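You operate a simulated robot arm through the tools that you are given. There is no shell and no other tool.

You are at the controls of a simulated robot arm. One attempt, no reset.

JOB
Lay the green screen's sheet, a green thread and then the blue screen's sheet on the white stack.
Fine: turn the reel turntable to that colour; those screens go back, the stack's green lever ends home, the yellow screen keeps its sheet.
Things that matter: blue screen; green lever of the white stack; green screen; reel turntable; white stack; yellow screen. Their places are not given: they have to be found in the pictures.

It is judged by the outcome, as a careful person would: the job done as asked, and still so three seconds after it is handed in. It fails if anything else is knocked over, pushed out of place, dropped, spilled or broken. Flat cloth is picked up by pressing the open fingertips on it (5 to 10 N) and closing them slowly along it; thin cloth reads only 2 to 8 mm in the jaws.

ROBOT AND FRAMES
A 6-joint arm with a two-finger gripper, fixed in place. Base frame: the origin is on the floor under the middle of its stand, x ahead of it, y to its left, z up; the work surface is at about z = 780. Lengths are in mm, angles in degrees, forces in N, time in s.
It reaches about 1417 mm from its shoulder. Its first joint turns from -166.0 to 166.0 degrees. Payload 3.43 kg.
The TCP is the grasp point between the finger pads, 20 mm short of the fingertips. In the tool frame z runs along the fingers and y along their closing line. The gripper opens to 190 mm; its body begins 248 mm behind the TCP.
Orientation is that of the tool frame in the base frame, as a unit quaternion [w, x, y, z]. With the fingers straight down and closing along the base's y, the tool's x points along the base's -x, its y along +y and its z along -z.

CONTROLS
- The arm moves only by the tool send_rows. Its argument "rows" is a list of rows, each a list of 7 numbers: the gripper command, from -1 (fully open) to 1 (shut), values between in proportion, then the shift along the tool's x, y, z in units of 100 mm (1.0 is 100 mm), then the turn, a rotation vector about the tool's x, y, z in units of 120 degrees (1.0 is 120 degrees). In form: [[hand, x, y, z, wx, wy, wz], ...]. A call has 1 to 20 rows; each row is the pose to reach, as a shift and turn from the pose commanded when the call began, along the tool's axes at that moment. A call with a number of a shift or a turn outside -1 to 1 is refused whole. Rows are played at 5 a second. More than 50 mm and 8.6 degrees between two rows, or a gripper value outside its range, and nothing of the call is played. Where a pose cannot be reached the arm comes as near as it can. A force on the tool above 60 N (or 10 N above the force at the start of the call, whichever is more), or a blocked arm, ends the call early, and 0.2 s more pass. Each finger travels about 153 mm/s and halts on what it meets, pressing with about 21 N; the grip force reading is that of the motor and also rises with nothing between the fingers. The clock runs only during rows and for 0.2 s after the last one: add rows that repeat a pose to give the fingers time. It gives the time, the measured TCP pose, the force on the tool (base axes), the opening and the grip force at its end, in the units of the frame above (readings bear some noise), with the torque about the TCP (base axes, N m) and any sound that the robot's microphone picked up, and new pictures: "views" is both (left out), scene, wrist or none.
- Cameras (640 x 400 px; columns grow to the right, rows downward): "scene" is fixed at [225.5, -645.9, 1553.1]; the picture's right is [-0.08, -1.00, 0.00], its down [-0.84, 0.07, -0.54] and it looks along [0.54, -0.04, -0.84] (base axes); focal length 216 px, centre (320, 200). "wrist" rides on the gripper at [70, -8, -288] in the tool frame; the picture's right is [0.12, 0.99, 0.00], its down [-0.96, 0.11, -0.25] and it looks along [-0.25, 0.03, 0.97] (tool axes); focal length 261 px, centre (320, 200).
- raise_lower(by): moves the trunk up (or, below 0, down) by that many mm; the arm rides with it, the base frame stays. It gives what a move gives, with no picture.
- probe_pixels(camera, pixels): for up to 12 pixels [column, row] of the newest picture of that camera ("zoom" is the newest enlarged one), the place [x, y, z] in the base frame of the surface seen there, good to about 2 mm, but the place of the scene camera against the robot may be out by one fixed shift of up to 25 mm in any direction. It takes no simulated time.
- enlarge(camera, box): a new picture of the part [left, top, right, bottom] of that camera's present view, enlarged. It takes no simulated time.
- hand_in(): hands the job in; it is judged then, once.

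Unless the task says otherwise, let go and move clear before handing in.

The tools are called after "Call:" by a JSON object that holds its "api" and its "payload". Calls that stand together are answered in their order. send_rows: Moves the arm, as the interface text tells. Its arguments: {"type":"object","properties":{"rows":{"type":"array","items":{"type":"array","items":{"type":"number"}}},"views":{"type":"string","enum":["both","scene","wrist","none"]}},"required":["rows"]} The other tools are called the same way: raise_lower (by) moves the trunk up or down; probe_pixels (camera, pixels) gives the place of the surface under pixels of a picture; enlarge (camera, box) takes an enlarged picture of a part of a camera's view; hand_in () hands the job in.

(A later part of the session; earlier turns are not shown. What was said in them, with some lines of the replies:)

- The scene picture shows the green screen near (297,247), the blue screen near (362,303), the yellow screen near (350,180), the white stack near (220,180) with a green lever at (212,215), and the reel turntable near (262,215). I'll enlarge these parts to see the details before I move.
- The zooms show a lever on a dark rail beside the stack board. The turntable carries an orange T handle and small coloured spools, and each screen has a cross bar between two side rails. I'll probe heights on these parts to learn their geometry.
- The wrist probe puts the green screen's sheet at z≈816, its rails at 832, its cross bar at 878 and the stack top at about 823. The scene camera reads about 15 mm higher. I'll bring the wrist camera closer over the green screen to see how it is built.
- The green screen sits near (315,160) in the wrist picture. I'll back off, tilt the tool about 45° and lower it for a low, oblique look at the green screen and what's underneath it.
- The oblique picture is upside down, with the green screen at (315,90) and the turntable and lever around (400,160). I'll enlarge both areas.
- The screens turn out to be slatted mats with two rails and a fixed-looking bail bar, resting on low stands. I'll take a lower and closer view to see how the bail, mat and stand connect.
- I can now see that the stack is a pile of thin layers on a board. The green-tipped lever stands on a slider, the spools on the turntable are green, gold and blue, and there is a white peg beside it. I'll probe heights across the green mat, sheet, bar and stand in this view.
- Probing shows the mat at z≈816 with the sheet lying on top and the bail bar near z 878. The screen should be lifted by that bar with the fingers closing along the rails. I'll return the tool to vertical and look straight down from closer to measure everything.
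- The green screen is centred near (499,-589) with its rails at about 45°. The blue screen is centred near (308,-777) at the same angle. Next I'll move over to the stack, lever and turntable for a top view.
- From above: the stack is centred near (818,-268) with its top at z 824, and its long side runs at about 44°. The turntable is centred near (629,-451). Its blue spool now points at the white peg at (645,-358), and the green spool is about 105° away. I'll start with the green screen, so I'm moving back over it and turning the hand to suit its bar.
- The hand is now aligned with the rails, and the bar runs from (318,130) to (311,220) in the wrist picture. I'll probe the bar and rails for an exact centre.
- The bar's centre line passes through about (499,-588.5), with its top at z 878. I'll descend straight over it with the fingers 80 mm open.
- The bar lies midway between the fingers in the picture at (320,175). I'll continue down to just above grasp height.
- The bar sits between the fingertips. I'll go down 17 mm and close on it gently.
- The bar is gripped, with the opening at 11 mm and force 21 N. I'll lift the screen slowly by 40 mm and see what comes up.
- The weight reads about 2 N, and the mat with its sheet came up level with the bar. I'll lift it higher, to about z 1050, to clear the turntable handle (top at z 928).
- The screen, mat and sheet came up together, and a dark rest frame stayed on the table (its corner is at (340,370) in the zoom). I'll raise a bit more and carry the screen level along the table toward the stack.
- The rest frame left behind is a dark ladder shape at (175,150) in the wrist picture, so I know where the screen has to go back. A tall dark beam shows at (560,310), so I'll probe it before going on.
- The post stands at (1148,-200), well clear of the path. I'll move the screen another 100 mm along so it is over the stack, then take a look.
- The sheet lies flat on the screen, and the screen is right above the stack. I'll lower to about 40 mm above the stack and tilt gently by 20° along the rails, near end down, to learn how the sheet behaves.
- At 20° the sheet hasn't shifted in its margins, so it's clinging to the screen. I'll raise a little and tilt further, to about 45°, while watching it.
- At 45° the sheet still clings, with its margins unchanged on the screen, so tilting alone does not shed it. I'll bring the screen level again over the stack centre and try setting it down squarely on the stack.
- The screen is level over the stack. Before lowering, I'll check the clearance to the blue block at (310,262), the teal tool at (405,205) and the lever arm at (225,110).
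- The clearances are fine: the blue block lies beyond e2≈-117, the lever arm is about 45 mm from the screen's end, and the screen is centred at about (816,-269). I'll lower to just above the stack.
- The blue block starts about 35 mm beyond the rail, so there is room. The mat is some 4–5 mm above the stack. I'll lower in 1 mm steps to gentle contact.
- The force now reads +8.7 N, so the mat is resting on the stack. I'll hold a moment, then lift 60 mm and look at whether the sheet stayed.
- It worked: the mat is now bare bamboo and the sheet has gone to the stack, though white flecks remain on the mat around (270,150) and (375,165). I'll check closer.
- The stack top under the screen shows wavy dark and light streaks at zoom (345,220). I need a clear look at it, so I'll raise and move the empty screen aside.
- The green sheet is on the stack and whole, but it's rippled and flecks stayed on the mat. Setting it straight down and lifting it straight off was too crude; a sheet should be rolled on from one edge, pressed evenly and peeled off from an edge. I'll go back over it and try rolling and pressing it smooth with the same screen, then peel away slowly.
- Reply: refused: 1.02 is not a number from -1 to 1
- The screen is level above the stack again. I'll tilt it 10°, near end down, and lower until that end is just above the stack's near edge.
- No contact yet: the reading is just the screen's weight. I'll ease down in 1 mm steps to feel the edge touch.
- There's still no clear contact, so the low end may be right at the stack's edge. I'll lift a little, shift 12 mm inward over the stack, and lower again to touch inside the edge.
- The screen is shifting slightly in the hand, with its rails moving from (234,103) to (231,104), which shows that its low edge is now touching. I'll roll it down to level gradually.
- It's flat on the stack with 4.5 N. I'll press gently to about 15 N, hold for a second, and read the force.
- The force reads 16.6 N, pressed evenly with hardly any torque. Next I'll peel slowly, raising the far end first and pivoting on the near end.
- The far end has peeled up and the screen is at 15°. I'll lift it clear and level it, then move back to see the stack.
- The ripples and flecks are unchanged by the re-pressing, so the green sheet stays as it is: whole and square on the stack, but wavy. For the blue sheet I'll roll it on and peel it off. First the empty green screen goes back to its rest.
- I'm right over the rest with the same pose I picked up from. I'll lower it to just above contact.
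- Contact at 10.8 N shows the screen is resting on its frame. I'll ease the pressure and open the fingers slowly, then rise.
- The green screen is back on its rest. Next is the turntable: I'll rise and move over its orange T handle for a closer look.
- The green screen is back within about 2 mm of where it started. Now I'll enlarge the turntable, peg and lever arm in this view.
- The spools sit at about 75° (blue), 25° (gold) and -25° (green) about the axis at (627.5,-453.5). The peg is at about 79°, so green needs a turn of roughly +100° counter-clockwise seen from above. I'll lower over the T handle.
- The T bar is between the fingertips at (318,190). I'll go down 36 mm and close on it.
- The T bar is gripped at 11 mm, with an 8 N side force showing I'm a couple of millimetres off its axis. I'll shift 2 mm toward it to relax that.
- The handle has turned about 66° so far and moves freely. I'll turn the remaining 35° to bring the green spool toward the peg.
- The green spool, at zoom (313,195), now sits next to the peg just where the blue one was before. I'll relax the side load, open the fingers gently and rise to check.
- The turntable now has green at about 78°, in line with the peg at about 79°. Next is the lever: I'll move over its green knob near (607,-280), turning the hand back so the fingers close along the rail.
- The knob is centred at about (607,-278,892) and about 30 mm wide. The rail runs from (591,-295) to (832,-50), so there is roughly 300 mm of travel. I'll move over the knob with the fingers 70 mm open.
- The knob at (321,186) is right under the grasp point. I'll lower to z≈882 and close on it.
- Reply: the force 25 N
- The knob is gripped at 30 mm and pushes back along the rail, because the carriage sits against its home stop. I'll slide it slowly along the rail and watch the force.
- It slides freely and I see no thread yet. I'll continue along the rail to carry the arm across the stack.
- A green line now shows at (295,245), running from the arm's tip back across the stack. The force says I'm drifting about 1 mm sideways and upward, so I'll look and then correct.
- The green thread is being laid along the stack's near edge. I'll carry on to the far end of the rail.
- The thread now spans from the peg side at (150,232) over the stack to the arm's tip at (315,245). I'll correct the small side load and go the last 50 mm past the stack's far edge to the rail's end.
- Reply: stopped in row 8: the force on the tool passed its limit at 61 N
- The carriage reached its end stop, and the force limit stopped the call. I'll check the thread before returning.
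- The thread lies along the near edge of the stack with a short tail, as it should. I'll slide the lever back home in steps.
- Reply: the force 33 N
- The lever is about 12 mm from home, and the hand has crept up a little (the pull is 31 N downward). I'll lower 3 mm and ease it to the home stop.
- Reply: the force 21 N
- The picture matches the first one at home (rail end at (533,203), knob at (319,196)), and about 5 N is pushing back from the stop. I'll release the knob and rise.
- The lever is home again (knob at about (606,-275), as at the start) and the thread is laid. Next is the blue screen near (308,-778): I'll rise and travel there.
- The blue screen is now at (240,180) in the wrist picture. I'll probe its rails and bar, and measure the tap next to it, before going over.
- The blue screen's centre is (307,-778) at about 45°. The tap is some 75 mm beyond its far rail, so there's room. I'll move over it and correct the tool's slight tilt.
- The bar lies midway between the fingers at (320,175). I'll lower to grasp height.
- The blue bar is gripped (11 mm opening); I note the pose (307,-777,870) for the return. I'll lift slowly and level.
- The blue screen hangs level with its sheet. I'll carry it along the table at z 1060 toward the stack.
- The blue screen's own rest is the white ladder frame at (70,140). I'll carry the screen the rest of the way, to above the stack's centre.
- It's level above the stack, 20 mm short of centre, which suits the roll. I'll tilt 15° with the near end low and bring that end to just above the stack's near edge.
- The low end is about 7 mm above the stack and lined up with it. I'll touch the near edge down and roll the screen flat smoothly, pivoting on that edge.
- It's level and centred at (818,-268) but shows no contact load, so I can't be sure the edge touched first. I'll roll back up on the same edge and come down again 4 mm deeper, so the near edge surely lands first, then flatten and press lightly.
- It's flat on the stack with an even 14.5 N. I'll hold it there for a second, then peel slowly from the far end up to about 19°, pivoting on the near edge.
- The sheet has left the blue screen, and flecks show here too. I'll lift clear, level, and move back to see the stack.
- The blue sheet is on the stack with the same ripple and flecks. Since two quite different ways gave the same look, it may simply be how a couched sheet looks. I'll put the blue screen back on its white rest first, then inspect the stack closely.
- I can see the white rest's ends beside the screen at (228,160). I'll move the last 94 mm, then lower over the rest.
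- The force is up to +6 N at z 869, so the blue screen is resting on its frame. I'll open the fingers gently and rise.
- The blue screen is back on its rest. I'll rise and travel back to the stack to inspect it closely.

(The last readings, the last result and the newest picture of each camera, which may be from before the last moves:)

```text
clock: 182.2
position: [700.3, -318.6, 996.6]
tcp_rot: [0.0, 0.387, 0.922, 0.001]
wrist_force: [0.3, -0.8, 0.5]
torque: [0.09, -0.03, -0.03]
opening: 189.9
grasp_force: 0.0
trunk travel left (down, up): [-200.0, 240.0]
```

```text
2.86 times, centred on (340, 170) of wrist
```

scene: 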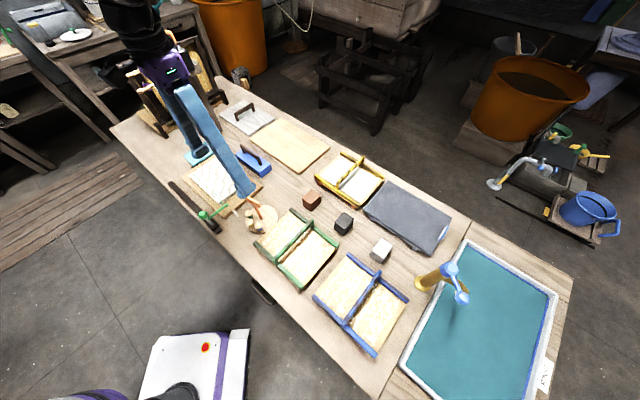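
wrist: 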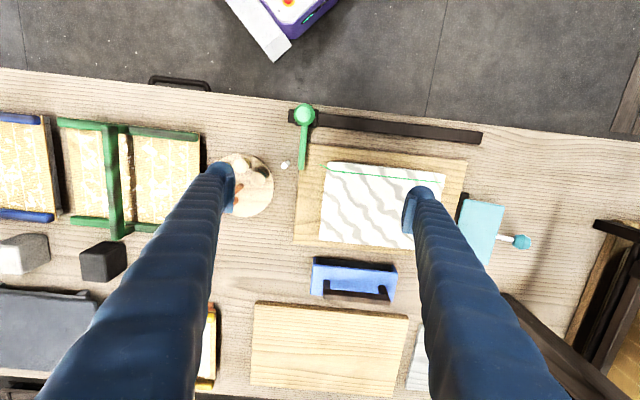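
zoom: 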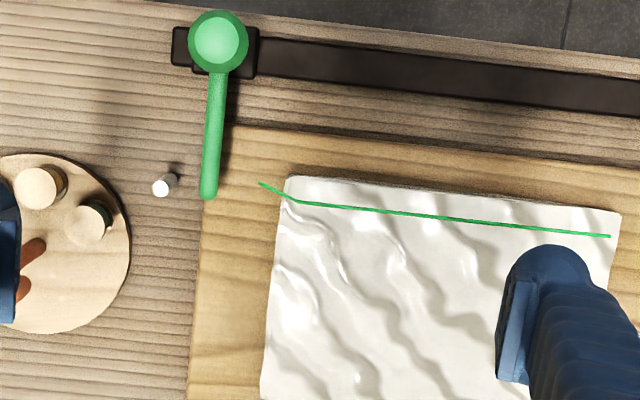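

Call:
{"api": "probe_pixels", "payload": {"camera": "wrist", "pixels": [[335, 190], [345, 200], [355, 210], [365, 220], [375, 190], [385, 200], [395, 230], [340, 230], [350, 180], [380, 225], [330, 215], [370, 205]]}}

Call:
{"api": "probe_pixels", "payload": {"camera": "wrist", "pixels": [[327, 163], [444, 181], [320, 238], [350, 176], [400, 182], [360, 170], [328, 168], [321, 173], [402, 248], [323, 200], [410, 240], [436, 176]]}}

Call:
{"api": "enlarge", "payload": {"camera": "wrist", "box": [315, 155, 395, 205]}}

```text
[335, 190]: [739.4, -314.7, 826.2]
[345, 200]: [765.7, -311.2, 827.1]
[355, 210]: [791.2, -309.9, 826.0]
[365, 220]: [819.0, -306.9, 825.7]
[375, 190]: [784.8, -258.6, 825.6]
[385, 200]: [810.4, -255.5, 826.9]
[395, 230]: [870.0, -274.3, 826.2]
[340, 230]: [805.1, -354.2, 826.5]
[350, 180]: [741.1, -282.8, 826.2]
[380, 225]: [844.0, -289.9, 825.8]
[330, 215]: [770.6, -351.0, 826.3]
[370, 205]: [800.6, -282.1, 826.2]
```

```text
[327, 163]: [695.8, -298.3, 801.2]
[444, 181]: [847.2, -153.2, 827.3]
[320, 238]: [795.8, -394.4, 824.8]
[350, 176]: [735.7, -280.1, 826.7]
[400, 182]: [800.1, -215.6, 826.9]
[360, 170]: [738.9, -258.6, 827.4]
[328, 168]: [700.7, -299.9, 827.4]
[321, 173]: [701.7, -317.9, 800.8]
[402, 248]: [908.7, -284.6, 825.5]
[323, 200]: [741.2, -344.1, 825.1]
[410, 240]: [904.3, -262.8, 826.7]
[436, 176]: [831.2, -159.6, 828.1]
```

```text
8.00 times, centred on (355, 180) of wrist
```

zoom: 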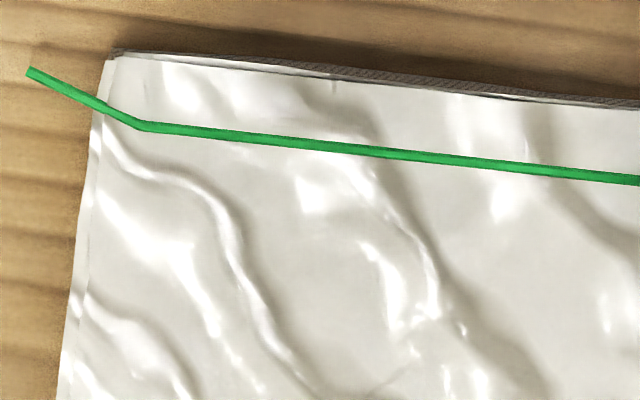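

Both sheets are accounted for: the stack top rose from about 823.5 to 826.2 in two layers, and the thread runs along the near edge. The ripples and flecks look the same for both sheets, so pressing them again won't change anything. I'll now verify the screens, lever, turntable and yellow sheet.

Call:
{"api": "probe_pixels", "payload": {"camera": "wrist", "pixels": [[304, 114], [304, 160], [285, 165], [240, 170], [60, 121], [198, 134], [75, 222], [293, 115]]}}

Call:
{"api": "enlarge", "payload": {"camera": "scene", "box": [230, 130, 450, 370]}}

Call:
{"api": "enlarge", "payload": {"camera": "scene", "box": [100, 60, 340, 240]}}

```text
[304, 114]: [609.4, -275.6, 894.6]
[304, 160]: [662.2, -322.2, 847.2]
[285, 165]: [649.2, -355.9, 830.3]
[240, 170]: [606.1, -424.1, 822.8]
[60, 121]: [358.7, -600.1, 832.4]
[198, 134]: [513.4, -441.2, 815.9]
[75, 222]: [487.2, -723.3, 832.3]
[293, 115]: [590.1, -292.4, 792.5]
```

```text
1.67 times, centred on (340, 250) of scene
```

zoom: 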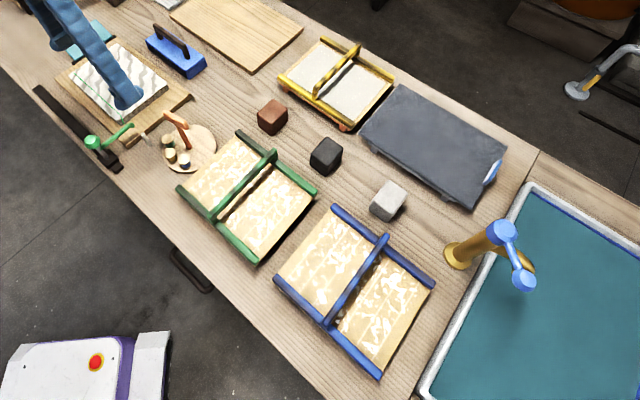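

```text
2.22 times, centred on (220, 150) of scene
```

zoom: 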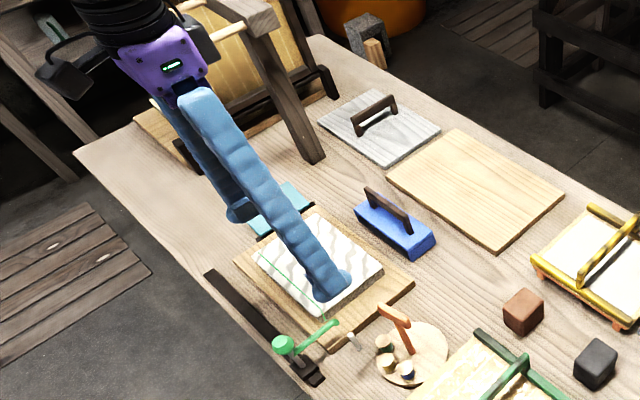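

Call:
{"api": "enlarge", "payload": {"camera": "scene", "box": [230, 190, 430, 370]}}

Call:
{"api": "probe_pixels", "payload": {"camera": "scene", "pixels": [[257, 243], [300, 285], [292, 209], [336, 243], [308, 222], [327, 262]]}}

```text
2.22 times, centred on (330, 280) of scene
```

zoom: 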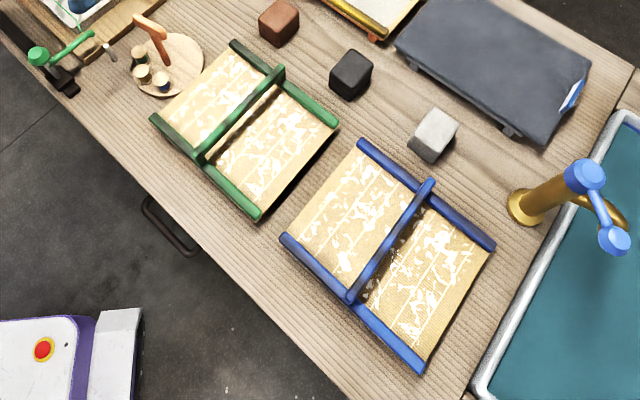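

```text
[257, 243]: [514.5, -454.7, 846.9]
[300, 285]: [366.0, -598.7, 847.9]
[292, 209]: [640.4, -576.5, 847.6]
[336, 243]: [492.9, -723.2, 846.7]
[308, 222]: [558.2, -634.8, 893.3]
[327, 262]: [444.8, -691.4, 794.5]
```

The screens sit where they began, the yellow screen still has its sheet, the lever is home and the turntable is on green. I'll lift the arm clear of everything before handing in.

Call:
{"api": "send_rows", "payload": {"rows": [[-1, 0, 0, -0.25, 0, 0, 0], [-1, 0, 0, -0.5, 0, 0, 0], [-1, 0, 0, -0.75, 0, 0, 0], [-1, 0, 0, -1.0, 0, 0, 0]], "views": "none"}}

Call:
{"api": "send_rows", "payload": {"rows": [[-1, 0, -0.25, -0.25, 0, 0, 0], [-1, 0, -0.5, -0.5, 0, 0, 0], [-1, 0, -0.75, -0.75, 0, 0, 0], [-1, 0, -1.0, -1.0, 0, 0, 0]], "views": "none"}}

Call:
{"api": "send_rows", "payload": {"rows": [[-1, 0, -0.25, -0.2, 0, 0, 0], [-1, 0, -0.5, -0.4, 0, 0, 0], [-1, 0, -0.75, -0.6, 0, 0, 0], [-1, 0, -1.0, -0.8, 0, 0, 0], [-1, 0, -1.0, -0.8, 0, 0, 0], [-1, 0, -1.0, -0.8, 0, 0, 0]], "views": "both"}}

```text
clock: 183.2
position: [699.7, -319.6, 1097.9]
tcp_rot: [0.0, 0.385, 0.923, 0.0]
wrist_force: [1.0, -0.9, 0.3]
torque: [-0.02, 0.0, -0.01]
opening: 189.9
grasp_force: 0.1
trunk travel left (down, up): [-200.0, 240.0]
```

```text
clock: 184.2
position: [627.4, -389.1, 1198.7]
tcp_rot: [0.001, 0.386, 0.923, 0.0]
wrist_force: [0.1, 0.2, 0.6]
torque: [-0.02, -0.06, 0.03]
opening: 190.0
grasp_force: 0.0
trunk travel left (down, up): [-200.0, 240.0]
```

```text
clock: 185.6
position: [558.9, -459.4, 1279.8]
tcp_rot: [0.0, 0.386, 0.923, -0.001]
wrist_force: [-0.1, 0.0, 0.3]
torque: [-0.05, -0.03, -0.01]
opening: 190.1
grasp_force: 0.1
trunk travel left (down, up): [-200.0, 240.0]
```

scene: 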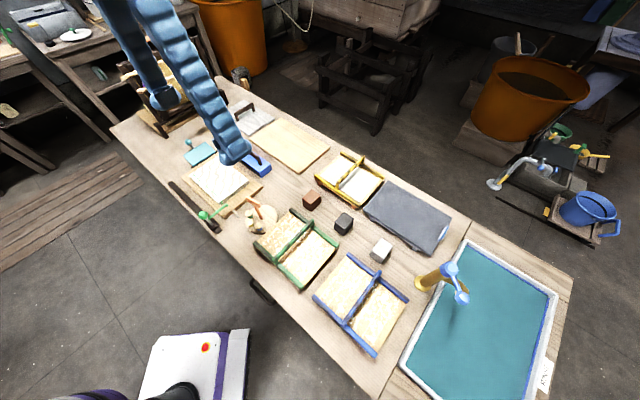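
wrist: 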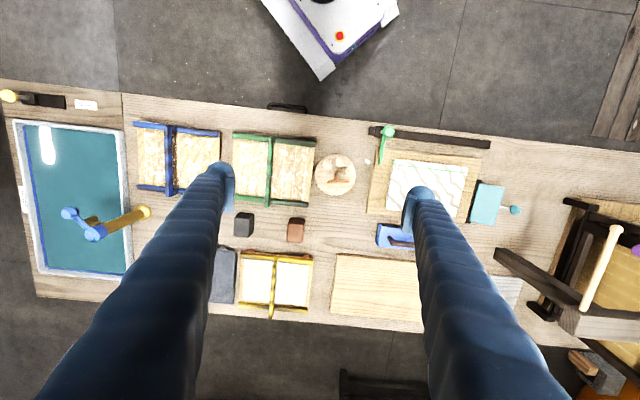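

The last pictures show everything in place. Both emptied screens are on their rests, the yellow sheet is still on at (275,280), the lever is home, the stack carries sheet, thread and sheet, and the arm is clear. I'm handing in; both laid sheets do look rippled and a few flecks stayed on the two used screens.

Call:
{"api": "hand_in", "payload": {}}

```text
The job is handed in.
```

I laid the green sheet, then a green thread, then the blue sheet on the white stack, and handed the job in. Both laid sheets look rippled, and white flecks were left on the two used screens, so they may be judged flawed.

- **Sheets:** the stack rose in two steps, about 2.7 mm in all, which fits two layers. I set the green sheet straight down and lifted it straight off. I rolled the blue one on from one edge and peeled it off. Both came out with the same ripples and flecks. Re-pressing the green sheet at about 17 N changed nothing. I can't tell whether this is how a freshly laid sheet looks here or damage.
- **Tilt test:** before laying the green sheet I tilted its screen to 45° over the stack to see whether the sheet would slide off. It stayed put and still looked smooth, but that was rougher handling than the blue sheet got.
- **Thread:** it runs along the edge nearest the lever and its tail hangs over one end. It still shows on the surface after the blue sheet went on, probably because the sheet is thinner than the thread.
- **Turntable:** I turned it until the green spool lined up with the peg, and the thread came out green. I left it there.
- **Lever:** I slid it to the far end, where it pressed hard enough against the stop (61 N) to end that move, then back to home. It reads within a few millimetres of where it started.
- **Screens:** the green and blue screens are back on their own rests. The green one reads within a few millimetres of its start, and the blue one looks in place in the pictures. I never touched the yellow screen, and it still has its sheet.

Nothing else appears knocked over or moved, and the arm is clear of the table.
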